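You operate a simulated robot arm through the tools that you are given. There is no shell and no other tool.

You are at the controls of a simulated two-armed robot. One attempt, no reset.

JOB
Switch the curler stand off and rest the curler on the heat mat.
Fine: first move the silver bangle off the mat to the jewellery tray; dial to 120; strip off; drop nothing.

It is judged by the outcome, as a careful person would: the job done as asked, and still so three seconds after it is handed in. It fails if anything else is knocked over, pushed out of place, dropped, spilled or broken.

ROBOT AND FRAMES
Two 7-joint arms with fingered hands on one trunk that stands fixed in place. Base frame: the origin is at the foot of the trunk, x ahead of it, y to its left, z up. Units: mm, rad, N and s.
The left shoulder is at [50, 214, 869], the right one opposite. With the tool pointing down near the work surface each hand reaches from about 420 to 900 mm from the base axis, measured 20 degrees to its own side. Payload 3 kg a hand.
The tool frame of a hand sits at the grasp point between the pads (the TCP): z along the fingers, y along the line on which they close. The tips reach 26 mm beyond it. The gripper opens to 132 mm; its body begins 73 mm behind the TCP. The gripper is a hand of 3 fingers: y runs from the thumb to the fingers, the wrist lies at [0, 0, -229] in the tool frame, and closing takes about 1.5 s.
Orientation is that of the tool frame in the base frame, as [roll, pitch, yaw] about the fixed x, y, z axes, in that order (R = Rz(yaw) Ry(pitch) Rx(roll)). With the fingers straight down and closing along the base's y, the tool's x points along the base's -x, its y along +y and its z along -z.

CONTROLS
- The arms move only by the tool play_rows. It takes "left_series", "right_series" or both (then of equal length, played together; a hand with none holds still); each is text: rows parted by semicolons, each of 6 numbers parted by spaces: the shift along the tool's x, y, z in m, then the turn, a rotation vector about the tool's x, y, z in rad. In form: dx dy dz ax ay az; .... A call has 1 to 20 rows; each row is the pose to reach, as a shift and turn from the pose commanded when the call began, along the tool's axes at that moment. "left_claw" and "right_claw" are, for a hand that has rows, the gripper command, from -1 (shut) to 1 (fully open), values between in proportion, set as the call begins (left out, the last holds). A row lasts 0.2 s, in which the tool goes at most 50 mm and 0.15 rad; a call with a longer step from one row to the next is refused whole, and so is a gripper value outside its range. A pose out of reach is approached as far as the arm can. The call stops where the force on the tool passes 40 N (or 10 N more than at its start, if that is more) or the arm is blocked; 0.2 s more then pass. Each finger travels about 72 mm/s and halts on what it meets, pressing with about 29 N; the grip force reading is that of the motor and also rises with nothing between the fingers. The clock runs only during rows and for 0.2 s after the last one: add rows that repeat a pose to give the fingers time. The reply holds the time, the measured pose of the TCP, the force on the tool along the base axes, the opening and the grip force, in the units named above and with some noise, with the torque about the TCP (base axes, N m) and any sound that the robot's microphone picked up.
- Cameras (640 x 400 px; columns grow to the right, rows downward): "scene" is now at [40.9, -25.1, 1501.4]; the picture's right is [-0.29, -0.96, 0.00], its down [-0.60, 0.18, -0.78] and it looks along [0.74, -0.22, -0.63] (base axes); focal length 336 px, centre (320, 200). "left" rides on the left gripper at [-62, 3, -92] in its tool frame; the picture's right is [-0.05, -1.00, 0.00], its down [0.83, -0.04, -0.56] and it looks along [0.55, -0.03, 0.83] (tool axes); focal length 230 px, centre (320, 200). "right" rides on the right gripper at [62, 3, -92] in its tool frame; the picture's right is [-0.05, 1.00, 0.00], its down [-0.83, -0.04, -0.56] and it looks along [-0.55, -0.03, 0.83] (tool axes); focal length 230 px, centre (320, 200). There is no depth. A picture from a camera that has moved, and an enlarged one, comes with that camera's place and axes in the base frame and with its lens. The place of the scene camera against the robot may be out by one fixed shift of up to 12 mm in any direction.
- snapshot(camera): a new picture of that camera. It takes no simulated time.
- curl_fingers(finger1, finger2, thumb_bend, hand): sets how far each is bent, from 0 (flat) to 1 (curled in); at 0.3 the hand is open as for a grip, at 0.7 the pads meet at the TCP. One left out holds its place. A second passes; each finger stops where it meets its share of the squeeze, and holds until it gets a number again. A gripper value or a shape takes the hand back. It gives what a move gives, with no picture; readings hold the bend of each and the force on the fingers (four entries, about 0 where the hand has none), thumb and palm.
- hand_shape(shape, hand): the hand has 3 fingers and takes this shape, open, in about a second: jaw (thumb against the fingers, like two jaws); tri (thumb and two fingers); tip (a fingertip pinch); poke (one finger out to press); point (the index stretched); flat (the hand flat); cup (the hand cupped); fist (a fist). The gripper value then closes the fingers along that shape, each until it touches; the sizes above hold for jaw. It gives what a move gives, with no picture.
- aim_head(pan, tilt): turns the head with the scene camera to pan (to the left, within 1.501 rad either way) and tilt (down, from -0.506 to 1.204), counted from straight ahead of the robot. It gives what a move gives.
- close_up(camera, box): a new picture of the part [left, top, right, bottom] of that camera's present view, enlarged. It takes no simulated time.
- close_job(): hands the job in; it is judged then, once.

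Nothing tells you positions but the pictures and the camera data. Unless the task says otherwise, let go and move clear before handing in.

The tools are called as name(argument=value, ...) on one line, values as JSON. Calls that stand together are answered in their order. play_rows: Moves the arms, as the interface text tells. Its arguments: {"type":"object","properties":{"left_series":{"type":"string"},"left_claw":{"type":"number"},"right_series":{"type":"string"},"right_claw":{"type":"number"}},"required":[]} The other tools are called the same way: hand_shape (shape, hand) gives the hand a shape; curl_fingers (finger1, finger2, thumb_bend, hand) moves the fingers one by one; aim_head (pan, tilt) turns the head that bears the scene camera; snapshot (camera) takes a picture; close_up (camera, box) takes an enlarged picture of a part of a camera's view; close_job () hands the job in.

At the start:

```text
time_s: 0.0
left_tool_pos: [613.2, 144.4, 1098.3]
left_tcp_rot: [3.14, -0.001, 2.989]
left_force: [-1.0, -0.6, 0.6]
left_ft_torque: [0.01, 0.01, -0.01]
left_gripper_width: 132.0
left_finger_force: 0.1
left_shape: jaw
left_bend: [0.3, 0.3, 0.3]
left_finger forces: [0.0, 0.0, 0.0, 0.0, 0.0, 0.0]
right_tool_pos: [537.1, -328.5, 1089.6]
right_tcp_rot: [-3.141, 0.0, 2.988]
right_force: [0.4, 0.2, 0.6]
right_ft_torque: [-0.02, -0.02, 0.0]
right_gripper_width: 131.6
right_finger_force: 0.1
right_shape: jaw
right_bend: [0.3, 0.3, 0.3]
right_finger forces: [0.1, 0.1, 0.1, 0.0, 0.0, 0.0]
head pan, tilt (commanded): [-0.293, 0.682]
```

scene: 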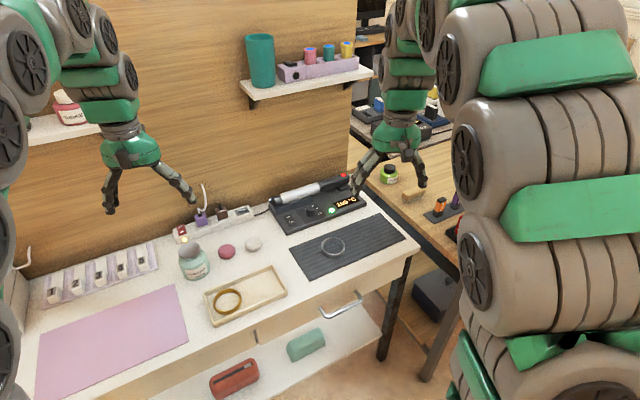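
right: 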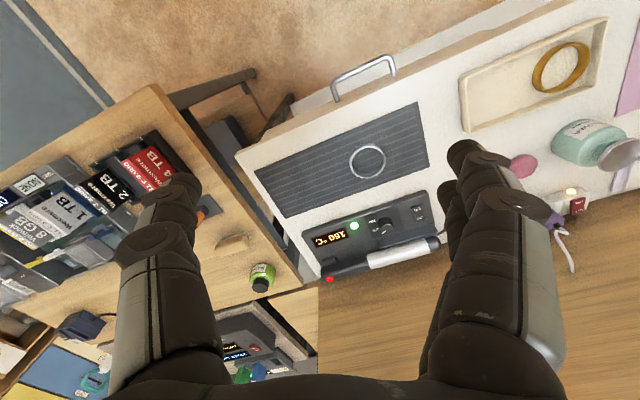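
left: 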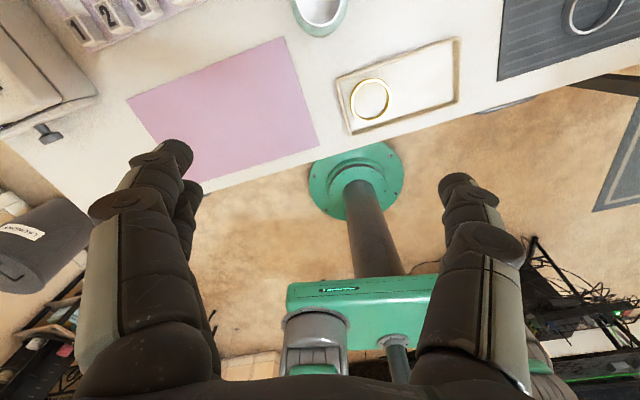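

I see a vanity table with a curler stand (display 160 °C) holding a curler, a ribbed heat mat with a silver bangle on it, and a jewellery tray with a gold bangle. First I take enlarged views to read the details before moving anything.

close_up(camera="scene", box=[240, 160, 420, 290])

close_up(camera="right", box=[230, 90, 470, 290])

close_up(camera="scene", box=[160, 180, 300, 330])

```text
3.08 times, centred on (330, 225) of scene
camera zoom: at [40.9, -25.1, 1501.4], right [-0.29, -0.96, 0.0], down [-0.6, 0.18, -0.78], along [0.74, -0.22, -0.63], focal length 1034 px, centre (289, 123)
```

zoom: 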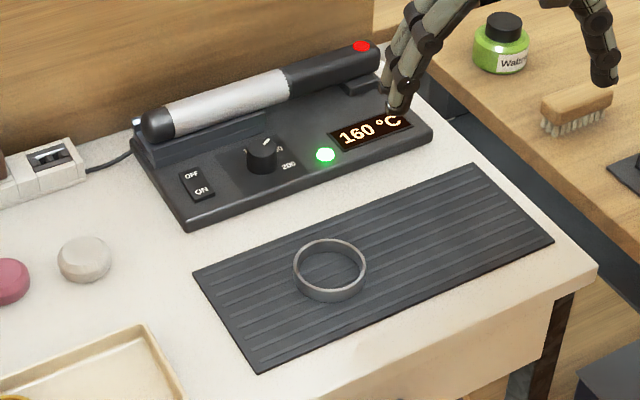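

```text
2.00 times, centred on (350, 190) of right
camera zoom: at [476.2, -315.6, 1181.7], right [0.2, 0.98, 0.0], down [0.81, -0.17, 0.56], along [0.54, -0.11, -0.83], focal length 460 px, centre (260, 220)
```

zoom: 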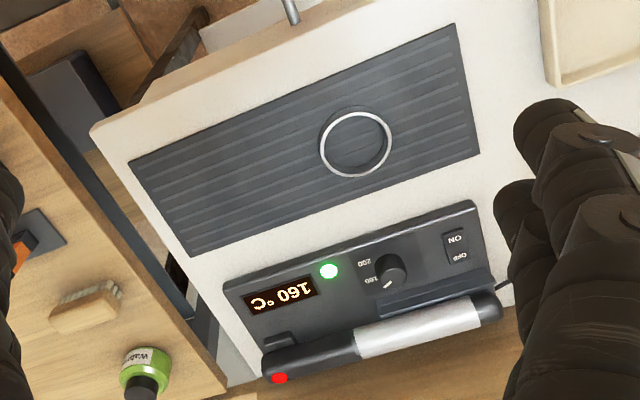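

```text
2.67 times, centred on (230, 255) of scene
camera zoom: at [40.9, -25.1, 1501.4], right [-0.29, -0.96, 0.0], down [-0.6, 0.18, -0.78], along [0.74, -0.22, -0.63], focal length 896 px, centre (560, 53)
```

zoom: 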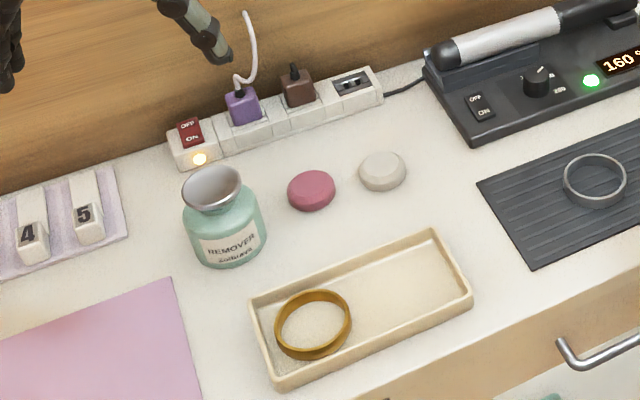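

The mat lies around (700, -315), with the bangle at about (684, -261). The stand's rocker, knob and curler are behind it near x 820–930, and the tray is at about (603, 9). I'll move the right hand over the mat, aligned with the table, to get a more exact view.

play_rows(right_series="-0.023 0.018 0.035 0 0 -0.0875; -0.046 0.036 0.07 0 0 -0.175; -0.07 0.055 0.105 0 0 -0.2625; -0.093 0.073 0.14 0 0 -0.35; -0.093 0.073 0.14 0 0 -0.35; -0.093 0.073 0.14 0 0 -0.35")

snapshot(camera="right")

snapshot(camera="scene")

```text
time_s: 1.4
left_tool_pos: [613.4, 143.8, 1097.5]
left_tcp_rot: [-3.141, 0.0, 2.988]
left_force: [0.0, -0.1, -0.1]
left_ft_torque: [0.0, 0.01, -0.02]
left_gripper_width: 132.2
left_finger_force: 0.0
left_shape: jaw
left_bend: [0.3, 0.3, 0.3]
left_finger forces: [0.0, 0.0, 0.0, 0.0, 0.0, 0.0]
right_tool_pos: [637.9, -272.0, 950.3]
right_tcp_rot: [-3.142, 0.002, -2.943]
right_force: [-0.2, 0.7, 0.1]
right_ft_torque: [0.0, 0.01, 0.03]
right_gripper_width: 132.2
right_finger_force: 0.0
right_shape: jaw
right_bend: [0.3, 0.3, 0.3]
right_finger forces: [0.1, 0.0, 0.0, 0.0, 0.0, 0.1]
head pan, tilt (commanded): [-0.293, 0.682]
```

```text
taken
camera right: at [576.2, -279.0, 1043.2], right [-0.14, 0.99, 0.0], down [0.82, 0.12, 0.56], along [0.55, 0.08, -0.83], focal length 230 px, centre (320, 200)
```

right: 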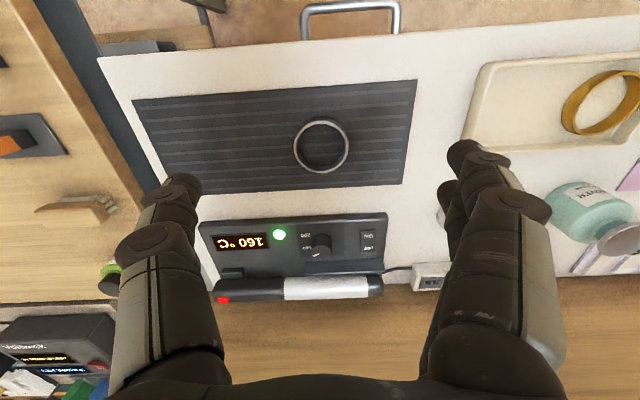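

```text
taken
camera scene: at [40.9, -25.1, 1501.4], right [-0.29, -0.96, 0.0], down [-0.6, 0.18, -0.78], along [0.74, -0.22, -0.63], focal length 336 px, centre (320, 200)
```

scene: 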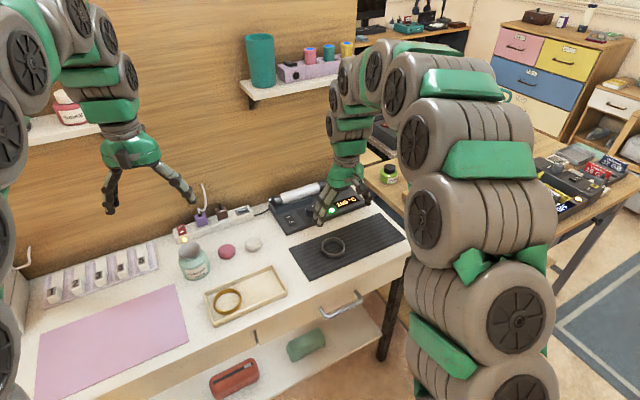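

The hand is aligned with the table and has a clear view of the mat and stand. I take enlarged views of the stand, bangle and tray.

close_up(camera="right", box=[190, 200, 450, 310])

close_up(camera="right", box=[120, 70, 440, 220])

close_up(camera="right", box=[440, 40, 640, 280])

```text
2.46 times, centred on (320, 255) of right
camera zoom: at [576.2, -279.0, 1043.2], right [-0.14, 0.99, 0.0], down [0.82, 0.12, 0.56], along [0.55, 0.08, -0.83], focal length 566 px, centre (320, 65)
```

zoom: 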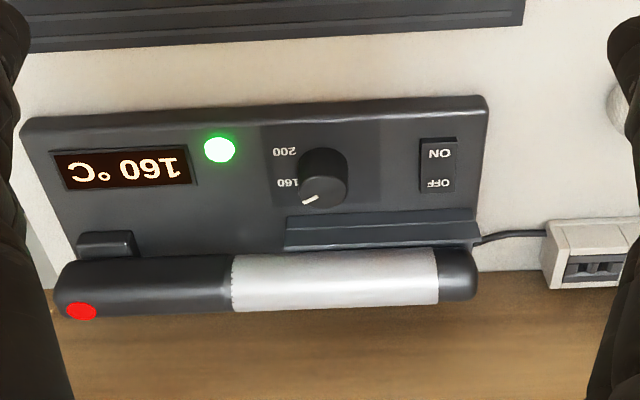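

```text
2.00 times, centred on (280, 145) of right
camera zoom: at [576.2, -279.0, 1043.2], right [-0.14, 0.99, 0.0], down [0.82, 0.12, 0.56], along [0.55, 0.08, -0.83], focal length 460 px, centre (400, 310)
```

zoom: 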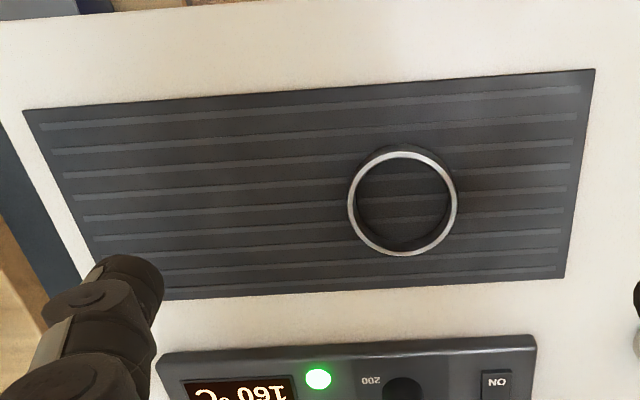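

```text
1.67 times, centred on (540, 160) of right
camera zoom: at [576.2, -279.0, 1043.2], right [-0.14, 0.99, 0.0], down [0.82, 0.12, 0.56], along [0.55, 0.08, -0.83], focal length 384 px, centre (-47, 267)
```

zoom: 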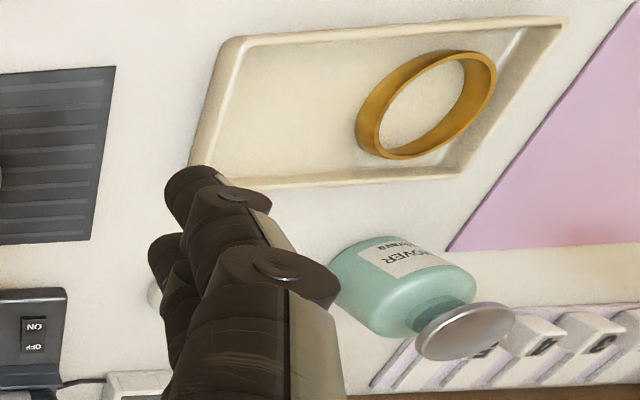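

The ring is about 70 mm across near (685, -262), and the knob is about 30 mm wide. I'll try the fingertip-pinch shape up here in free air to learn its geometry before going near anything.

hand_shape(shape="tip", hand="right")

snapshot(camera="right")

close_up(camera="scene", box=[270, 130, 430, 250])

```text
time_s: 2.3
left_tool_pos: [612.5, 144.4, 1096.7]
left_tcp_rot: [3.141, 0.0, 2.989]
left_force: [-0.1, 0.6, -0.4]
left_ft_torque: [0.03, 0.0, 0.01]
left_gripper_width: 132.1
left_finger_force: 0.1
left_shape: jaw
left_bend: [0.3, 0.3, 0.3]
left_finger forces: [0.1, 0.0, 0.0, 0.1, 0.0, 0.1]
right_tool_pos: [638.5, -271.0, 950.0]
right_tcp_rot: [-3.141, 0.001, -2.946]
right_force: [-0.5, 0.1, -0.2]
right_ft_torque: [-0.01, -0.02, -0.01]
right_gripper_width: 131.8
right_finger_force: 0.0
right_shape: tip
right_bend: [0.3, 0.3, 0.3]
right_finger forces: [0.0, 0.1, 0.0, 0.0, 0.0, 0.0]
head pan, tilt (commanded): [-0.293, 0.682]
```

```text
taken
camera right: at [576.1, -279.0, 1043.3], right [-0.14, 0.99, 0.0], down [0.82, 0.12, 0.56], along [0.55, 0.08, -0.83], focal length 230 px, centre (320, 200)
```

right: 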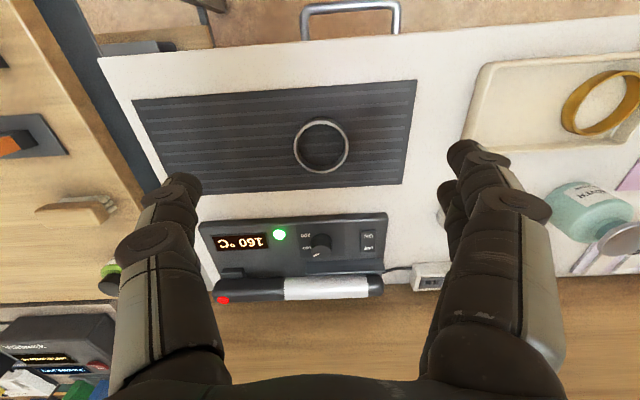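

```text
3.33 times, centred on (350, 190) of scene
camera zoom: at [40.9, -25.1, 1501.4], right [-0.29, -0.96, 0.0], down [-0.6, 0.18, -0.78], along [0.74, -0.22, -0.63], focal length 1120 px, centre (220, 233)
```

zoom: 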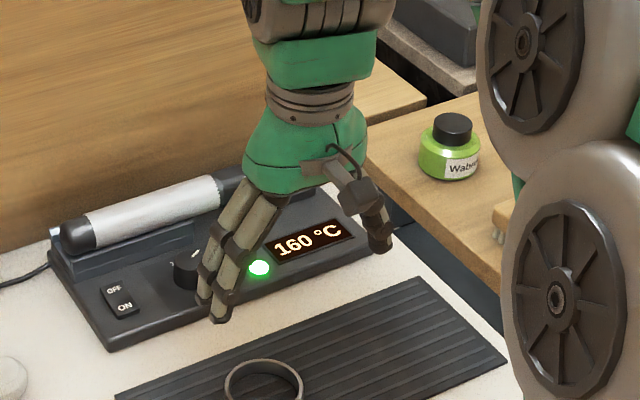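

In the open state the tip shape looks the same as jaw, so I close it in the air to see where the tips meet.

play_rows(right_series="0 0 0 0 0 0; 0 0 0 0 0 0; 0 0 0 0 0 0; 0 0 0 0 0 0; 0 0 0 0 0 0; 0 0 0 0 0 0; 0 0 0 0 0 0; 0 0 0 0 0 0; 0 0 0 0 0 0", right_claw=-1)

snapshot(camera="right")

close_up(camera="scene", box=[270, 130, 430, 250])

```text
time_s: 4.3
left_tool_pos: [614.5, 143.8, 1095.9]
left_tcp_rot: [3.142, 0.0, 2.99]
left_force: [-0.1, -0.5, -0.3]
left_ft_torque: [0.02, -0.02, 0.02]
left_gripper_width: 131.8
left_finger_force: 0.0
left_shape: jaw
left_bend: [0.3, 0.3, 0.3]
left_finger forces: [0.1, 0.1, 0.0, 0.1, 0.0, 0.0]
right_tool_pos: [639.0, -270.9, 949.2]
right_tcp_rot: [3.14, -0.001, -2.945]
right_force: [-0.3, 1.3, -0.2]
right_ft_torque: [0.01, -0.01, 0.02]
right_gripper_width: 0.0
right_finger_force: 28.7
right_shape: tip
right_bend: [0.66, 0.66, 0.67]
right_finger forces: [0.0, 0.0, 0.0, 0.1, 0.0, 0.1]
head pan, tilt (commanded): [-0.293, 0.682]
```

```text
taken
camera right: at [576.1, -279.0, 1043.3], right [-0.14, 0.99, 0.0], down [0.82, 0.12, 0.56], along [0.55, 0.08, -0.83], focal length 230 px, centre (320, 200)
```

right: 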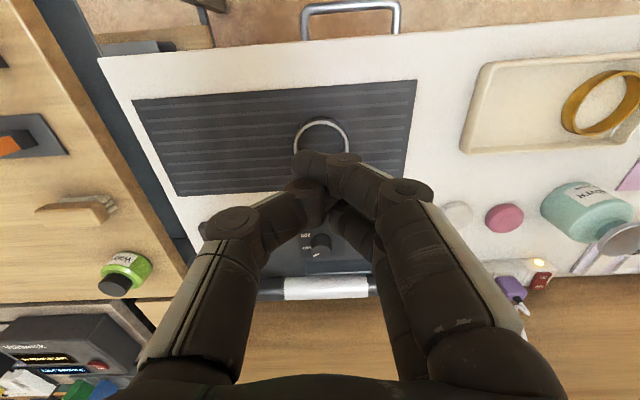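

```text
3.33 times, centred on (350, 190) of scene
camera zoom: at [40.9, -25.1, 1501.4], right [-0.29, -0.96, 0.0], down [-0.6, 0.18, -0.78], along [0.74, -0.22, -0.63], focal length 1120 px, centre (220, 233)
```

zoom: 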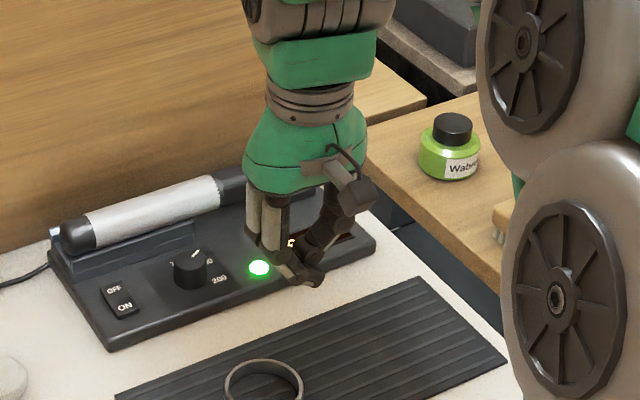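

In tip shape the last links angle inward and meet fingertip to fingertip. I'll compare with the jaw shape closed in the air.

hand_shape(shape="jaw", hand="right")

play_rows(right_series="0 0 0 0 0 0; 0 0 0 0 0 0; 0 0 0 0 0 0; 0 0 0 0 0 0; 0 0 0 0 0 0; 0 0 0 0 0 0; 0 0 0 0 0 0; 0 0 0 0 0 0; 0 0 0 0 0 0", right_claw=-1)

snapshot(camera="right")

close_up(camera="scene", box=[270, 130, 430, 250])

```text
time_s: 5.2
left_tool_pos: [613.3, 145.2, 1097.9]
left_tcp_rot: [-3.141, 0.0, 2.989]
left_force: [0.0, -0.7, 0.7]
left_ft_torque: [-0.01, 0.02, 0.01]
left_gripper_width: 131.8
left_finger_force: 0.1
left_shape: jaw
left_bend: [0.3, 0.3, 0.3]
left_finger forces: [0.0, 0.0, 0.0, 0.0, 0.1, 0.0]
right_tool_pos: [637.4, -271.1, 949.7]
right_tcp_rot: [-3.142, 0.0, -2.945]
right_force: [-1.2, 0.7, -0.2]
right_ft_torque: [-0.01, -0.03, 0.03]
right_gripper_width: 131.9
right_finger_force: 0.1
right_shape: jaw
right_bend: [0.3, 0.3, 0.3]
right_finger forces: [0.1, 0.1, 0.1, 0.0, 0.0, 0.0]
head pan, tilt (commanded): [-0.293, 0.682]
```

```text
time_s: 7.2
left_tool_pos: [613.8, 144.4, 1095.8]
left_tcp_rot: [-3.14, 0.002, 2.988]
left_force: [-0.2, 0.0, -0.4]
left_ft_torque: [0.01, -0.03, 0.0]
left_gripper_width: 132.1
left_finger_force: 0.0
left_shape: jaw
left_bend: [0.3, 0.3, 0.3]
left_finger forces: [0.0, 0.0, 0.0, 0.1, 0.0, 0.1]
right_tool_pos: [637.8, -271.6, 949.4]
right_tcp_rot: [3.141, -0.001, -2.946]
right_force: [-0.1, -1.3, -0.8]
right_ft_torque: [0.0, -0.03, 0.01]
right_gripper_width: 0.1
right_finger_force: 29.1
right_shape: jaw
right_bend: [0.66, 0.66, 0.67]
right_finger forces: [0.1, 0.0, 0.1, 0.0, 0.0, 0.0]
head pan, tilt (commanded): [-0.293, 0.682]
```

```text
taken
camera right: at [576.1, -279.0, 1043.3], right [-0.14, 0.99, 0.0], down [0.82, 0.12, 0.56], along [0.55, 0.08, -0.83], focal length 230 px, centre (320, 200)
```

right: 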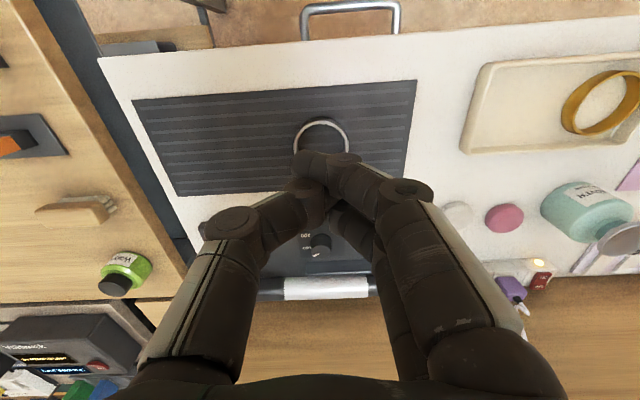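

```text
3.33 times, centred on (350, 190) of scene
camera zoom: at [40.9, -25.1, 1501.4], right [-0.29, -0.96, 0.0], down [-0.6, 0.18, -0.78], along [0.74, -0.22, -0.63], focal length 1120 px, centre (220, 233)
```

zoom: 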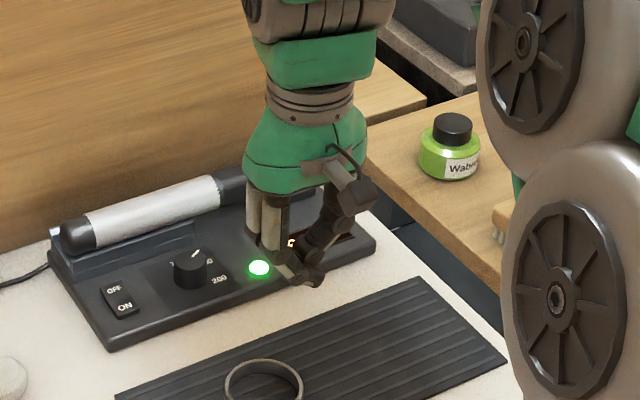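

Both shapes close identically. I zoom in on the fingertips to understand how the last links meet.

close_up(camera="right", box=[190, 130, 450, 290])

close_up(camera="scene", box=[310, 160, 380, 220])

```text
2.46 times, centred on (320, 210) of right
camera zoom: at [576.1, -279.0, 1043.3], right [-0.14, 0.99, 0.0], down [0.82, 0.12, 0.56], along [0.55, 0.08, -0.83], focal length 566 px, centre (320, 175)
```

zoom: 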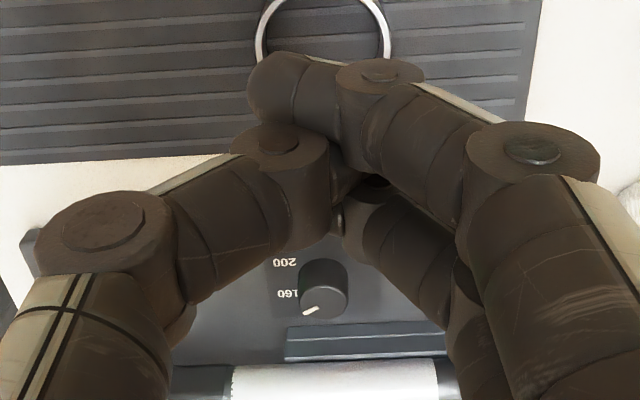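

```text
6.67 times, centred on (345, 190) of scene
camera zoom: at [40.9, -25.1, 1501.4], right [-0.29, -0.96, 0.0], down [-0.6, 0.18, -0.78], along [0.74, -0.22, -0.63], focal length 2240 px, centre (153, 267)
```

zoom: 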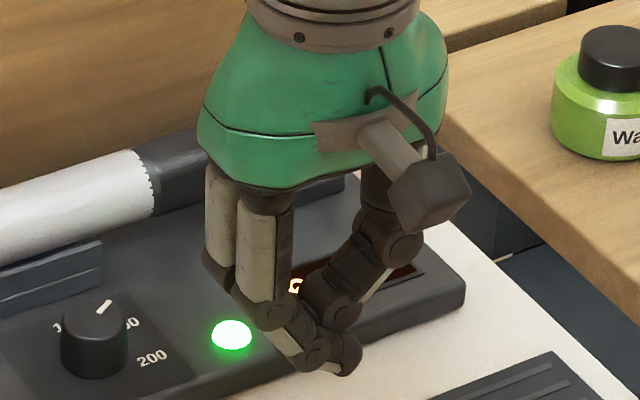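

Each finger has three short links and they interleave when fully shut, so an outside grip across the bangle's diameter looks best. I zoom in to measure the bangle, its height and the tray rim.

close_up(camera="scene", box=[305, 225, 361, 260])

close_up(camera="scene", box=[195, 255, 299, 320])

close_up(camera="left", box=[320, 0, 640, 200])

```text
11.43 times, centred on (333, 242) of scene
camera zoom: at [40.9, -25.1, 1501.4], right [-0.29, -0.96, 0.0], down [-0.6, 0.18, -0.78], along [0.74, -0.22, -0.63], focal length 3840 px, centre (171, -286)
```

zoom: 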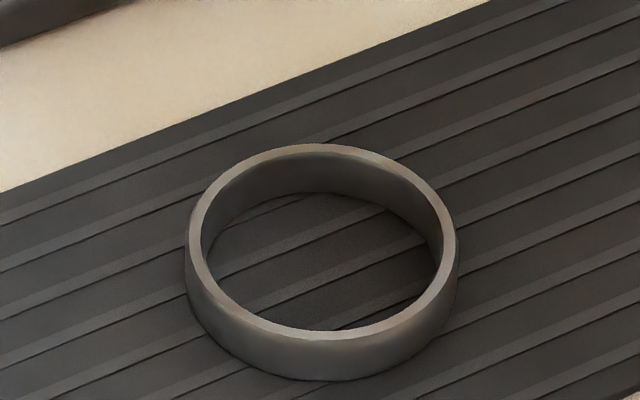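

```text
6.15 times, centred on (247, 288) of scene
camera zoom: at [40.9, -25.1, 1501.4], right [-0.29, -0.96, 0.0], down [-0.6, 0.18, -0.78], along [0.74, -0.22, -0.63], focal length 2068 px, centre (769, -338)
```

zoom: 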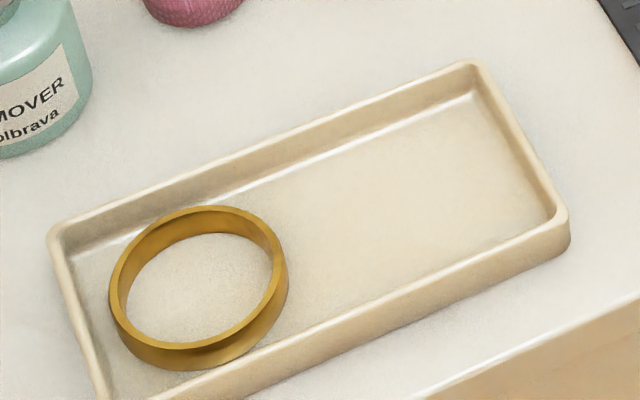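

```text
2.00 times, centred on (480, 100) of left
camera zoom: at [674.0, 137.0, 1189.8], right [-0.1, -0.99, 0.0], down [-0.83, 0.08, 0.56], along [-0.55, 0.06, -0.83], focal length 460 px, centre (0, 400)
```

zoom: 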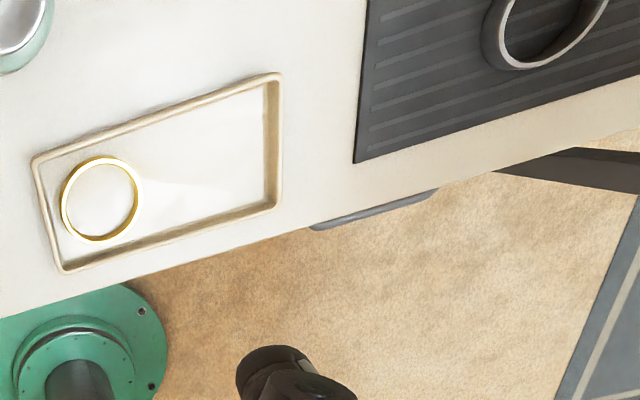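

The bangle is about 71 mm across and 16 mm tall on the mat (mat top ≈ 743). The tray is about 193 × 98 mm centred near (597, 10), with a rim around 20 mm high, so space beside the gold bangle is tight. I'll tilt the right hand toward the head camera to see the fingers in true profile.

play_rows(right_series="0 0 -0.03 0 0.14 0; 0 0 -0.06 0 0.28 0; 0 0 -0.08 0 0.42 0; 0 0 -0.1 0 0.56 0; 0 0 -0.1 0 0.65 0; 0 0 -0.1 0 0.65 0; 0 0 -0.1 0 0.65 0", right_claw=-1)

snapshot(camera="scene")

```text
time_s: 8.8
left_tool_pos: [613.1, 144.9, 1097.6]
left_tcp_rot: [3.142, 0.001, 2.987]
left_force: [-0.3, 1.0, 0.1]
left_ft_torque: [0.03, -0.01, 0.0]
left_gripper_width: 131.9
left_finger_force: 0.0
left_shape: jaw
left_bend: [0.3, 0.3, 0.3]
left_finger forces: [0.0, 0.0, 0.0, 0.0, 0.1, 0.0]
right_tool_pos: [616.4, -268.1, 1002.0]
right_tcp_rot: [-3.14, -0.448, -2.946]
right_force: [-0.5, -0.3, 0.3]
right_ft_torque: [-0.04, 0.0, 0.01]
right_gripper_width: 0.0
right_finger_force: 28.6
right_shape: jaw
right_bend: [0.66, 0.66, 0.67]
right_finger forces: [0.0, 0.0, 0.0, 0.1, 0.1, 0.0]
right hand out of reach, approached as far as the arm can: row 3, 4, 5, 6, 7
head pan, tilt (commanded): [-0.293, 0.682]
```

```text
taken
camera scene: at [40.9, -25.1, 1501.4], right [-0.29, -0.96, 0.0], down [-0.6, 0.18, -0.78], along [0.74, -0.22, -0.63], focal length 336 px, centre (320, 200)
```

scene: 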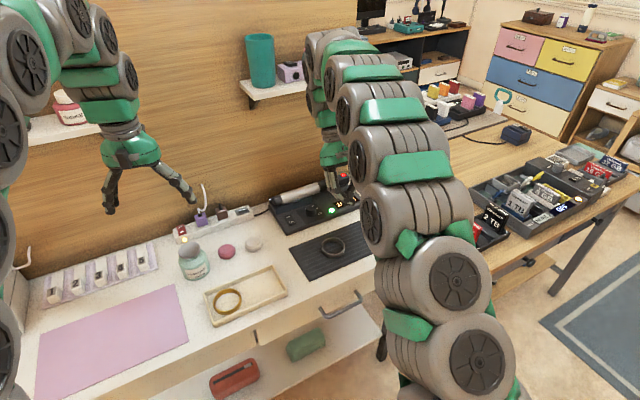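

The right arm reached its limit in that tilt and blocks the view, so I bring it back upright. I'll use the idle left hand, which is in clear sight, for the profile view.

play_rows(right_series="-0.011 -0.002 0.01 0 -0.112 0; -0.022 -0.003 0.018 0 -0.224 0; -0.033 -0.005 0.027 0 -0.336 0; -0.043 -0.007 0.037 0 -0.448 0; -0.043 -0.007 0.037 0 -0.448 0", right_claw=-1, left_series="0.015 0 0.015 0 0.12 0; 0.03 0 0.03 0 0.24 0; 0.045 0 0.045 0 0.36 0; 0.06 0 0.05 0 0.48 0; 0.06 0 0.05 0 0.55 0", left_claw=1)

snapshot(camera="scene")

```text
time_s: 10.0
left_tool_pos: [551.4, 153.6, 1038.4]
left_tcp_rot: [3.14, -0.48, 2.989]
left_force: [0.0, -0.6, 0.0]
left_ft_torque: [0.0, 0.0, 0.01]
left_gripper_width: 131.9
left_finger_force: 0.1
left_shape: jaw
left_bend: [0.3, 0.3, 0.3]
left_finger forces: [0.0, 0.1, 0.0, 0.1, 0.0, 0.0]
left hand out of reach, approached as far as the arm can: row 4, 5
right_tool_pos: [638.0, -270.7, 948.5]
right_tcp_rot: [-3.141, 0.001, -2.943]
right_force: [-0.2, -0.8, -0.8]
right_ft_torque: [-0.01, -0.01, -0.02]
right_gripper_width: 0.1
right_finger_force: 28.8
right_shape: jaw
right_bend: [0.66, 0.66, 0.67]
right_finger forces: [0.0, 0.0, 0.0, 0.0, 0.1, 0.0]
head pan, tilt (commanded): [-0.293, 0.682]
```

```text
taken
camera scene: at [40.9, -25.1, 1501.4], right [-0.29, -0.96, 0.0], down [-0.6, 0.18, -0.78], along [0.74, -0.22, -0.63], focal length 336 px, centre (320, 200)
```

scene: 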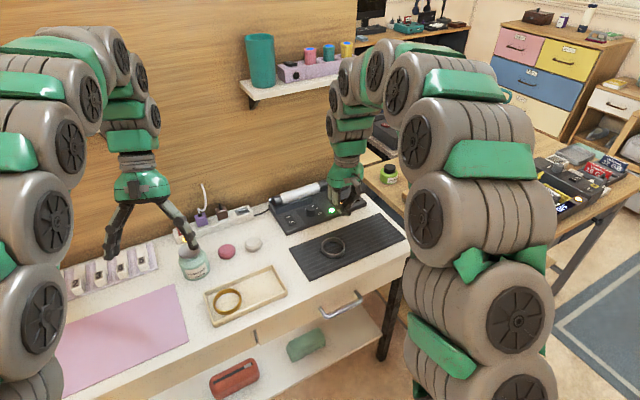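

The right hand is back upright, and the left hand is now nearly in profile. I look at it at several openings.

close_up(camera="scene", box=[80, 160, 240, 270])

play_rows(left_series="0 0 0 0 0 0; 0 0 0 0 0 0; 0 0 0 0 0 0; 0 0 0 0 0 0; 0 0 0 0 0 0", left_claw=0.06)

close_up(camera="scene", box=[80, 160, 240, 270])

play_rows(left_series="0 0 0 0 0 0; 0 0 0 0 0 0; 0 0 0 0 0 0; 0 0 0 0 0 0; 0 0 0 0 0 0", left_claw=-0.55)

close_up(camera="scene", box=[80, 160, 240, 270])

play_rows(left_series="0 0 0 0 0 0; 0 0 0 0 0 0; 0 0 0 0 0 0; 0 0 0 0 0 0; 0 0 0 0 0 0", left_claw=-1)

close_up(camera="scene", box=[80, 160, 240, 270])

```text
3.64 times, centred on (160, 215) of scene
camera zoom: at [40.9, -25.1, 1501.4], right [-0.29, -0.96, 0.0], down [-0.6, 0.18, -0.78], along [0.74, -0.22, -0.63], focal length 1222 px, centre (902, 146)
```

zoom: 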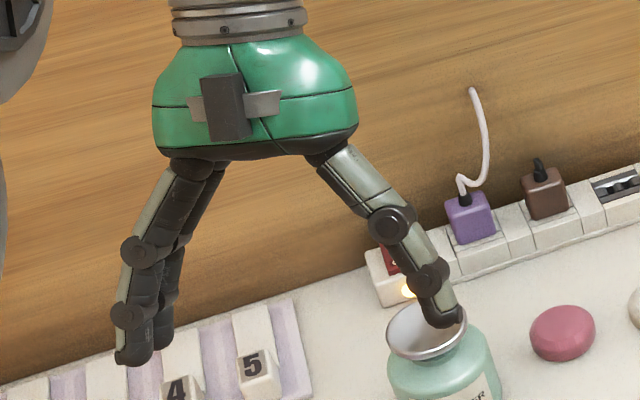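

```text
time_s: 11.2
left_tool_pos: [550.3, 152.7, 1038.6]
left_tcp_rot: [3.141, -0.482, 2.986]
left_force: [-0.3, -0.2, 0.5]
left_ft_torque: [0.0, 0.0, -0.05]
left_gripper_width: 70.7
left_finger_force: 0.1
left_shape: jaw
left_bend: [0.72, 0.72, 0.7]
left_finger forces: [0.0, 0.0, 0.0, 0.0, 0.0, 0.0]
right_tool_pos: [639.5, -271.1, 949.4]
right_tcp_rot: [3.139, 0.0, -2.946]
right_force: [-0.2, -0.4, 0.2]
right_ft_torque: [0.0, 0.01, 0.01]
right_gripper_width: 0.0
right_finger_force: 29.2
right_shape: jaw
right_bend: [0.66, 0.66, 0.67]
right_finger forces: [0.0, 0.0, 0.0, 0.0, 0.1, 0.0]
head pan, tilt (commanded): [-0.293, 0.682]
```

```text
3.64 times, centred on (160, 215) of scene
camera zoom: at [40.9, -25.1, 1501.4], right [-0.29, -0.96, 0.0], down [-0.6, 0.18, -0.78], along [0.74, -0.22, -0.63], focal length 1222 px, centre (902, 146)
```

zoom: 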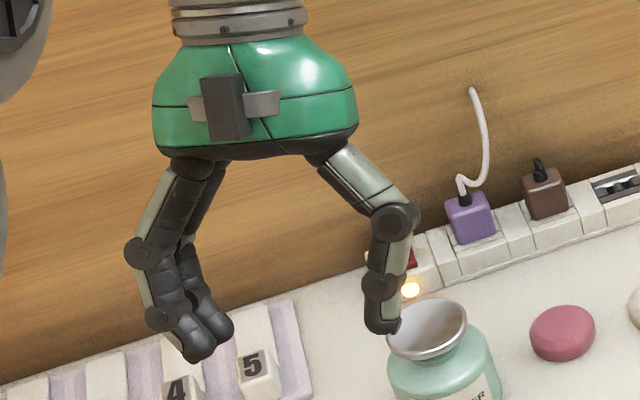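

```text
time_s: 12.4
left_tool_pos: [550.9, 153.4, 1037.9]
left_tcp_rot: [3.141, -0.479, 2.987]
left_force: [0.4, 0.1, 0.0]
left_ft_torque: [-0.04, 0.01, 0.01]
left_gripper_width: 30.1
left_finger_force: 0.0
left_shape: jaw
left_bend: [0.73, 0.73, 0.7]
left_finger forces: [0.1, 0.1, 0.0, 0.0, 0.1, 0.0]
right_tool_pos: [639.3, -270.8, 950.2]
right_tcp_rot: [-3.141, 0.001, -2.945]
right_force: [-0.8, -0.7, -1.0]
right_ft_torque: [0.0, -0.02, -0.04]
right_gripper_width: 0.0
right_finger_force: 28.9
right_shape: jaw
right_bend: [0.66, 0.66, 0.67]
right_finger forces: [0.0, 0.1, 0.0, 0.0, 0.0, 0.0]
head pan, tilt (commanded): [-0.293, 0.682]
```

```text
3.64 times, centred on (160, 215) of scene
camera zoom: at [40.9, -25.1, 1501.4], right [-0.29, -0.96, 0.0], down [-0.6, 0.18, -0.78], along [0.74, -0.22, -0.63], focal length 1222 px, centre (902, 146)
```

zoom: 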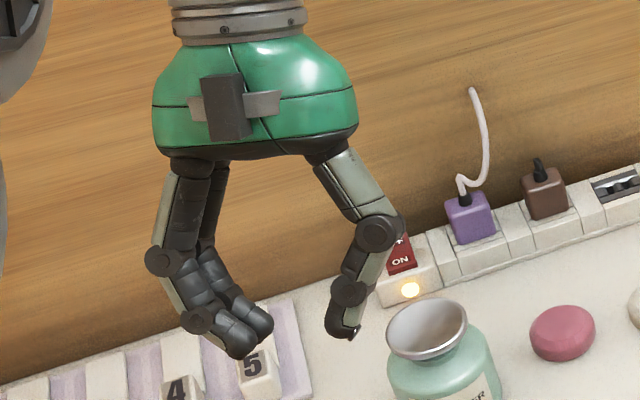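

```text
time_s: 13.6
left_tool_pos: [551.4, 151.6, 1038.9]
left_tcp_rot: [3.141, -0.48, 2.989]
left_force: [0.4, 0.2, 0.3]
left_ft_torque: [0.02, -0.02, -0.01]
left_gripper_width: 0.2
left_finger_force: 28.7
left_shape: jaw
left_bend: [0.66, 0.66, 0.67]
left_finger forces: [0.0, 0.0, 0.0, 0.1, 0.0, 0.0]
right_tool_pos: [638.8, -271.9, 949.5]
right_tcp_rot: [3.141, 0.0, -2.945]
right_force: [0.7, 0.0, 0.7]
right_ft_torque: [-0.01, 0.0, 0.0]
right_gripper_width: 0.0
right_finger_force: 28.9
right_shape: jaw
right_bend: [0.66, 0.66, 0.67]
right_finger forces: [0.0, 0.0, 0.0, 0.0, 0.0, 0.0]
head pan, tilt (commanded): [-0.293, 0.682]
```

```text
3.64 times, centred on (160, 215) of scene
camera zoom: at [40.9, -25.1, 1501.4], right [-0.29, -0.96, 0.0], down [-0.6, 0.18, -0.78], along [0.74, -0.22, -0.63], focal length 1222 px, centre (902, 146)
```

zoom: 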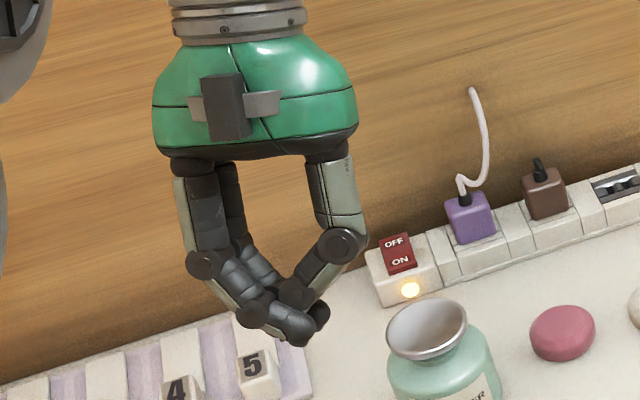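

The profile shows the thumb tip stays almost vertical while the two fingers lean in, with tips about 18 mm thick. An outside diametral grip would not fit in the tray's free space. I'll instead pinch the bangle's right wall, with the thumb outside and the two fingers inside, and start by hovering above that spot.

play_rows(right_series="-0.011 -0.007 0.03 0 0 0; -0.022 -0.015 0.06 0 0 0; -0.034 -0.022 0.095 0 0 0; -0.0447 -0.0296 0.1295 0 0 0; -0.0447 -0.0296 0.1295 0 0 0; -0.0447 -0.0296 0.1295 0 0 0", right_claw=-0.44)

snapshot(camera="right")

close_up(camera="scene", box=[280, 170, 400, 270])

```text
time_s: 15.0
left_tool_pos: [550.7, 153.9, 1037.7]
left_tcp_rot: [3.141, -0.479, 2.989]
left_force: [0.6, 0.5, -0.1]
left_ft_torque: [-0.01, 0.03, 0.0]
left_gripper_width: 0.0
left_finger_force: 29.2
left_shape: jaw
left_bend: [0.66, 0.66, 0.67]
left_finger forces: [0.1, 0.1, 0.0, 0.0, 0.0, 0.0]
right_tool_pos: [690.1, -290.2, 819.1]
right_tcp_rot: [-3.142, 0.0, -2.943]
right_force: [-0.3, -0.3, 0.2]
right_ft_torque: [-0.02, 0.01, 0.01]
right_gripper_width: 36.7
right_finger_force: 0.1
right_shape: jaw
right_bend: [0.73, 0.73, 0.7]
right_finger forces: [0.0, 0.0, 0.1, 0.1, 0.1, 0.0]
head pan, tilt (commanded): [-0.293, 0.682]
```

```text
taken
camera right: at [627.8, -299.5, 911.6], right [-0.14, 0.99, 0.0], down [0.82, 0.12, 0.56], along [0.55, 0.08, -0.83], focal length 230 px, centre (320, 200)
```

right: 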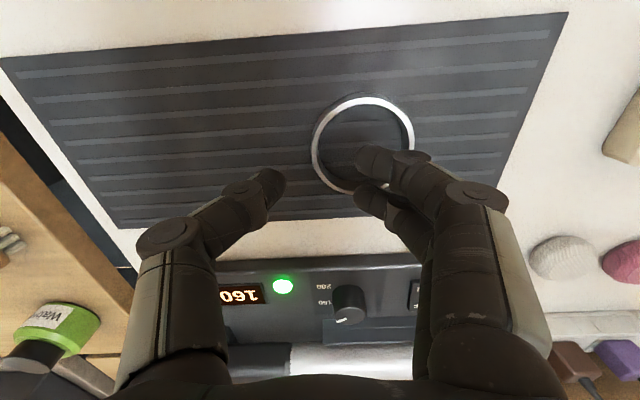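

```text
4.00 times, centred on (340, 220) of scene
camera zoom: at [40.9, -25.1, 1501.4], right [-0.29, -0.96, 0.0], down [-0.6, 0.18, -0.78], along [0.74, -0.22, -0.63], focal length 1344 px, centre (240, 120)
```

zoom: 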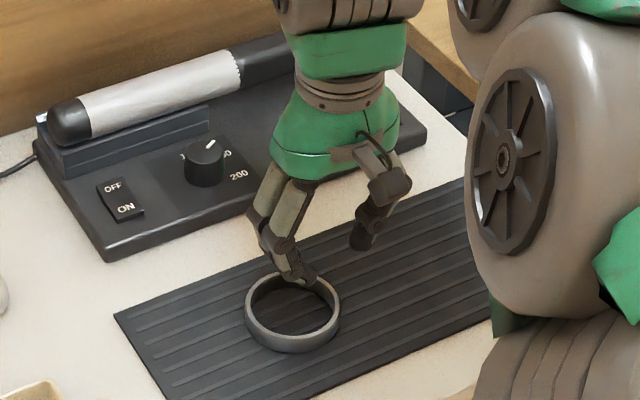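

The estimate agrees: ring centre is at about (681, -262), with the fingers over its inside and the thumb outside the right wall. I lower slowly to about 6 mm above the mat.

play_rows(right_series="0.0015 0 0.012 0 0 0; 0.0015 0 0.024 0 0 0; 0.0015 0 0.034 0 0 0; 0.0015 0 0.043 0 0 0; 0.0015 0 0.043 0 0 0")

snapshot(camera="right")

close_up(camera="scene", box=[300, 200, 380, 265])

```text
time_s: 16.2
left_tool_pos: [551.6, 152.1, 1036.3]
left_tcp_rot: [-3.14, -0.479, 2.987]
left_force: [-1.0, -0.2, -0.1]
left_ft_torque: [0.0, -0.04, 0.01]
left_gripper_width: 0.0
left_finger_force: 29.5
left_shape: jaw
left_bend: [0.66, 0.66, 0.67]
left_finger forces: [0.0, 0.0, 0.1, 0.0, 0.1, 0.0]
right_tool_pos: [687.2, -291.0, 775.1]
right_tcp_rot: [-3.14, 0.001, -2.944]
right_force: [0.8, 0.2, 0.2]
right_ft_torque: [-0.01, 0.02, -0.03]
right_gripper_width: 36.8
right_finger_force: 0.1
right_shape: jaw
right_bend: [0.73, 0.73, 0.7]
right_finger forces: [0.1, 0.0, 0.0, 0.0, 0.0, 0.0]
head pan, tilt (commanded): [-0.293, 0.682]
```

```text
taken
camera right: at [626.0, -299.7, 868.5], right [-0.14, 0.99, 0.0], down [0.82, 0.12, 0.56], along [0.55, 0.08, -0.83], focal length 230 px, centre (320, 200)
```

right: 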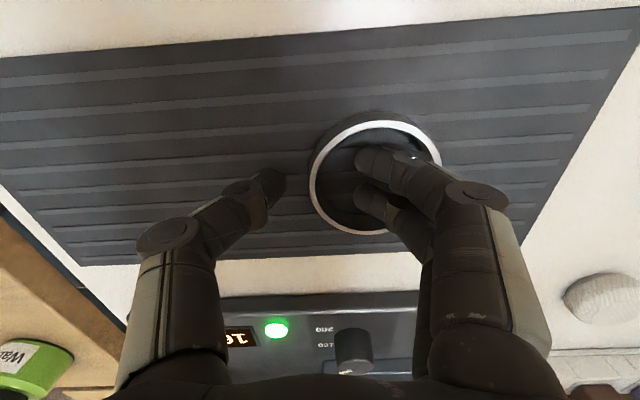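

```text
6.15 times, centred on (340, 232) of scene
camera zoom: at [40.9, -25.1, 1501.4], right [-0.29, -0.96, 0.0], down [-0.6, 0.18, -0.78], along [0.74, -0.22, -0.63], focal length 2068 px, centre (197, 0)
```

zoom: 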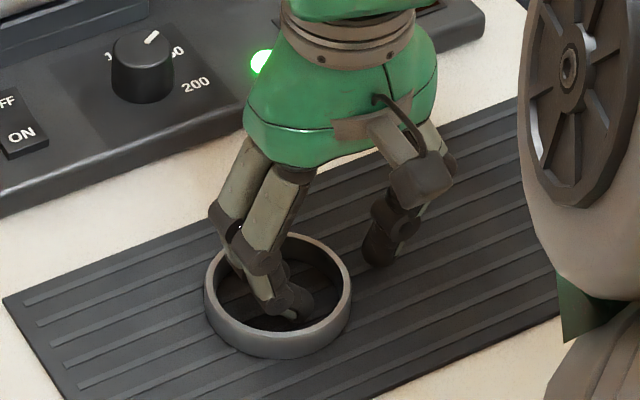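

The fingers are inside the ring and the thumb is outside. I lower 3 mm more and close.

play_rows(right_series="0 0 0.0015 0 0 0; 0 0 0.003 0 0 0; 0 0 0.003 0 0 0")

play_rows(right_series="0 0 0 0 0 0; 0 0 0 0 0 0; 0 0 0 0 0 0; 0 0 0 0 0 0; 0 0 0 0 0 0; 0 0 0 0 0 0; 0 0 0 0 0 0", right_claw=-1)

snapshot(camera="right")

close_up(camera="scene", box=[300, 200, 380, 265])

```text
time_s: 17.0
left_tool_pos: [550.4, 153.1, 1038.9]
left_tcp_rot: [3.142, -0.48, 2.988]
left_force: [-0.5, -0.2, -0.4]
left_ft_torque: [-0.01, -0.03, 0.05]
left_gripper_width: 0.0
left_finger_force: 29.0
left_shape: jaw
left_bend: [0.66, 0.66, 0.67]
left_finger forces: [0.0, 0.0, 0.0, 0.0, 0.0, 0.1]
right_tool_pos: [688.7, -292.5, 772.9]
right_tcp_rot: [-3.141, 0.0, -2.944]
right_force: [0.0, 0.0, 0.4]
right_ft_torque: [-0.01, -0.01, -0.01]
right_gripper_width: 36.6
right_finger_force: 0.1
right_shape: jaw
right_bend: [0.73, 0.73, 0.7]
right_finger forces: [0.0, 0.1, 0.1, 0.0, 0.0, 0.0]
head pan, tilt (commanded): [-0.293, 0.682]
```

```text
time_s: 18.6
left_tool_pos: [550.7, 153.2, 1038.1]
left_tcp_rot: [3.141, -0.479, 2.987]
left_force: [0.0, 0.8, 0.5]
left_ft_torque: [-0.01, -0.02, 0.02]
left_gripper_width: 0.1
left_finger_force: 29.3
left_shape: jaw
left_bend: [0.66, 0.66, 0.67]
left_finger forces: [0.0, 0.0, 0.1, 0.0, 0.1, 0.0]
right_tool_pos: [687.8, -291.4, 773.6]
right_tcp_rot: [3.141, 0.001, -2.944]
right_force: [0.3, 0.0, 0.5]
right_ft_torque: [0.02, -0.04, -0.07]
right_gripper_width: 6.9
right_finger_force: 29.3
right_shape: jaw
right_bend: [0.71, 0.71, 0.7]
right_finger forces: [13.1, 12.9, 0.0, 0.0, 25.5, 0.0]
head pan, tilt (commanded): [-0.293, 0.682]
```

```text
taken
camera right: at [625.7, -300.0, 866.1], right [-0.14, 0.99, 0.0], down [0.82, 0.12, 0.56], along [0.55, 0.08, -0.83], focal length 230 px, centre (320, 200)
```

right: 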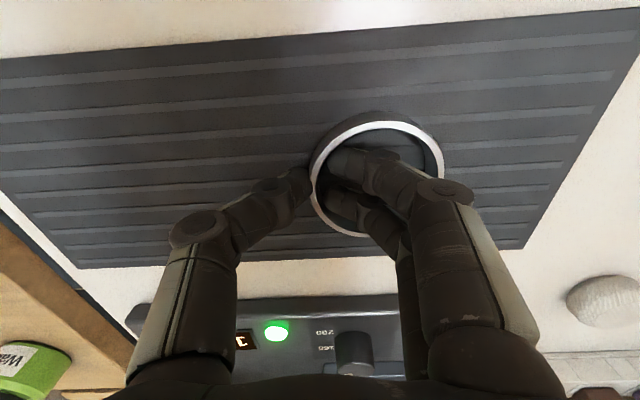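

```text
6.15 times, centred on (340, 232) of scene
camera zoom: at [40.9, -25.1, 1501.4], right [-0.29, -0.96, 0.0], down [-0.6, 0.18, -0.78], along [0.74, -0.22, -0.63], focal length 2068 px, centre (197, 0)
```

zoom: 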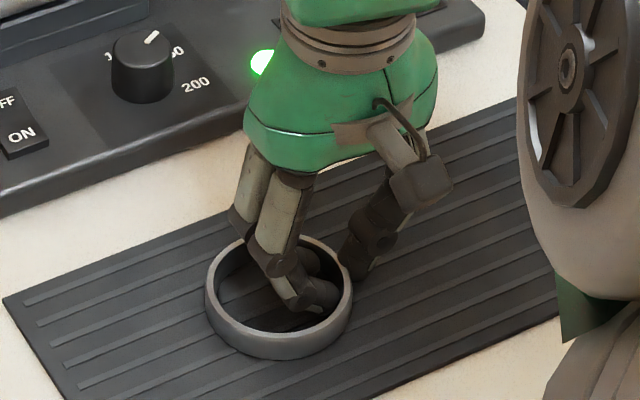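

The ring wall is pinched evenly (13 N + 13 N against 25 N). I lift a little and check it comes up level.

play_rows(right_series="0 0 -0.006 0 0 0; 0 0 -0.014 0 0 0; 0 0 -0.024 0 0 0; 0 0 -0.036 0 0 0; 0 0 -0.036 0 0 0")

close_up(camera="scene", box=[300, 185, 380, 250])

snapshot(camera="right")

```text
time_s: 19.8
left_tool_pos: [550.3, 154.0, 1038.7]
left_tcp_rot: [3.14, -0.481, 2.988]
left_force: [0.2, 0.3, 0.3]
left_ft_torque: [0.02, -0.01, 0.01]
left_gripper_width: 0.1
left_finger_force: 29.3
left_shape: jaw
left_bend: [0.66, 0.66, 0.67]
left_finger forces: [0.1, 0.0, 0.0, 0.0, 0.0, 0.0]
right_tool_pos: [687.7, -290.7, 809.8]
right_tcp_rot: [3.142, 0.0, -2.945]
right_force: [0.6, -0.3, -0.8]
right_ft_torque: [-0.02, 0.02, 0.05]
right_gripper_width: 6.6
right_finger_force: 29.0
right_shape: jaw
right_bend: [0.71, 0.71, 0.7]
right_finger forces: [13.0, 13.6, 0.0, 0.0, 25.4, 0.1]
head pan, tilt (commanded): [-0.293, 0.682]
```

```text
6.15 times, centred on (340, 218) of scene
camera zoom: at [40.9, -25.1, 1501.4], right [-0.29, -0.96, 0.0], down [-0.6, 0.18, -0.78], along [0.74, -0.22, -0.63], focal length 2068 px, centre (197, 92)
```

zoom: 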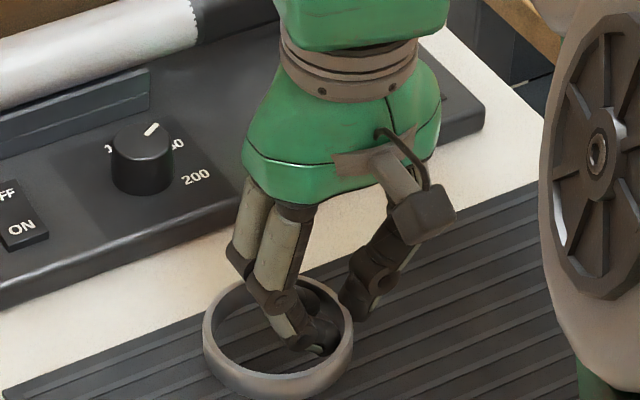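

```text
taken
camera right: at [625.9, -298.7, 902.4], right [-0.14, 0.99, 0.0], down [0.82, 0.12, 0.56], along [0.55, 0.08, -0.83], focal length 230 px, centre (320, 200)
```

right: 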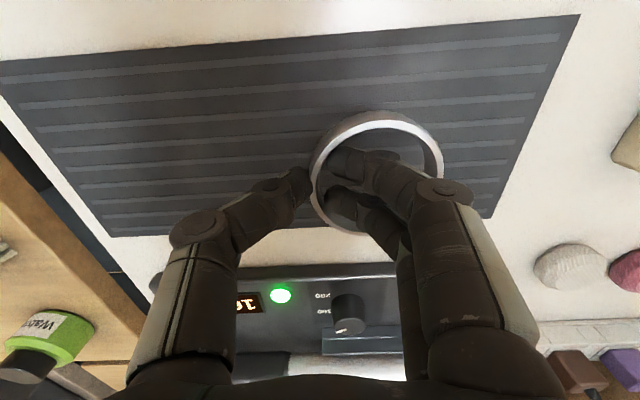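

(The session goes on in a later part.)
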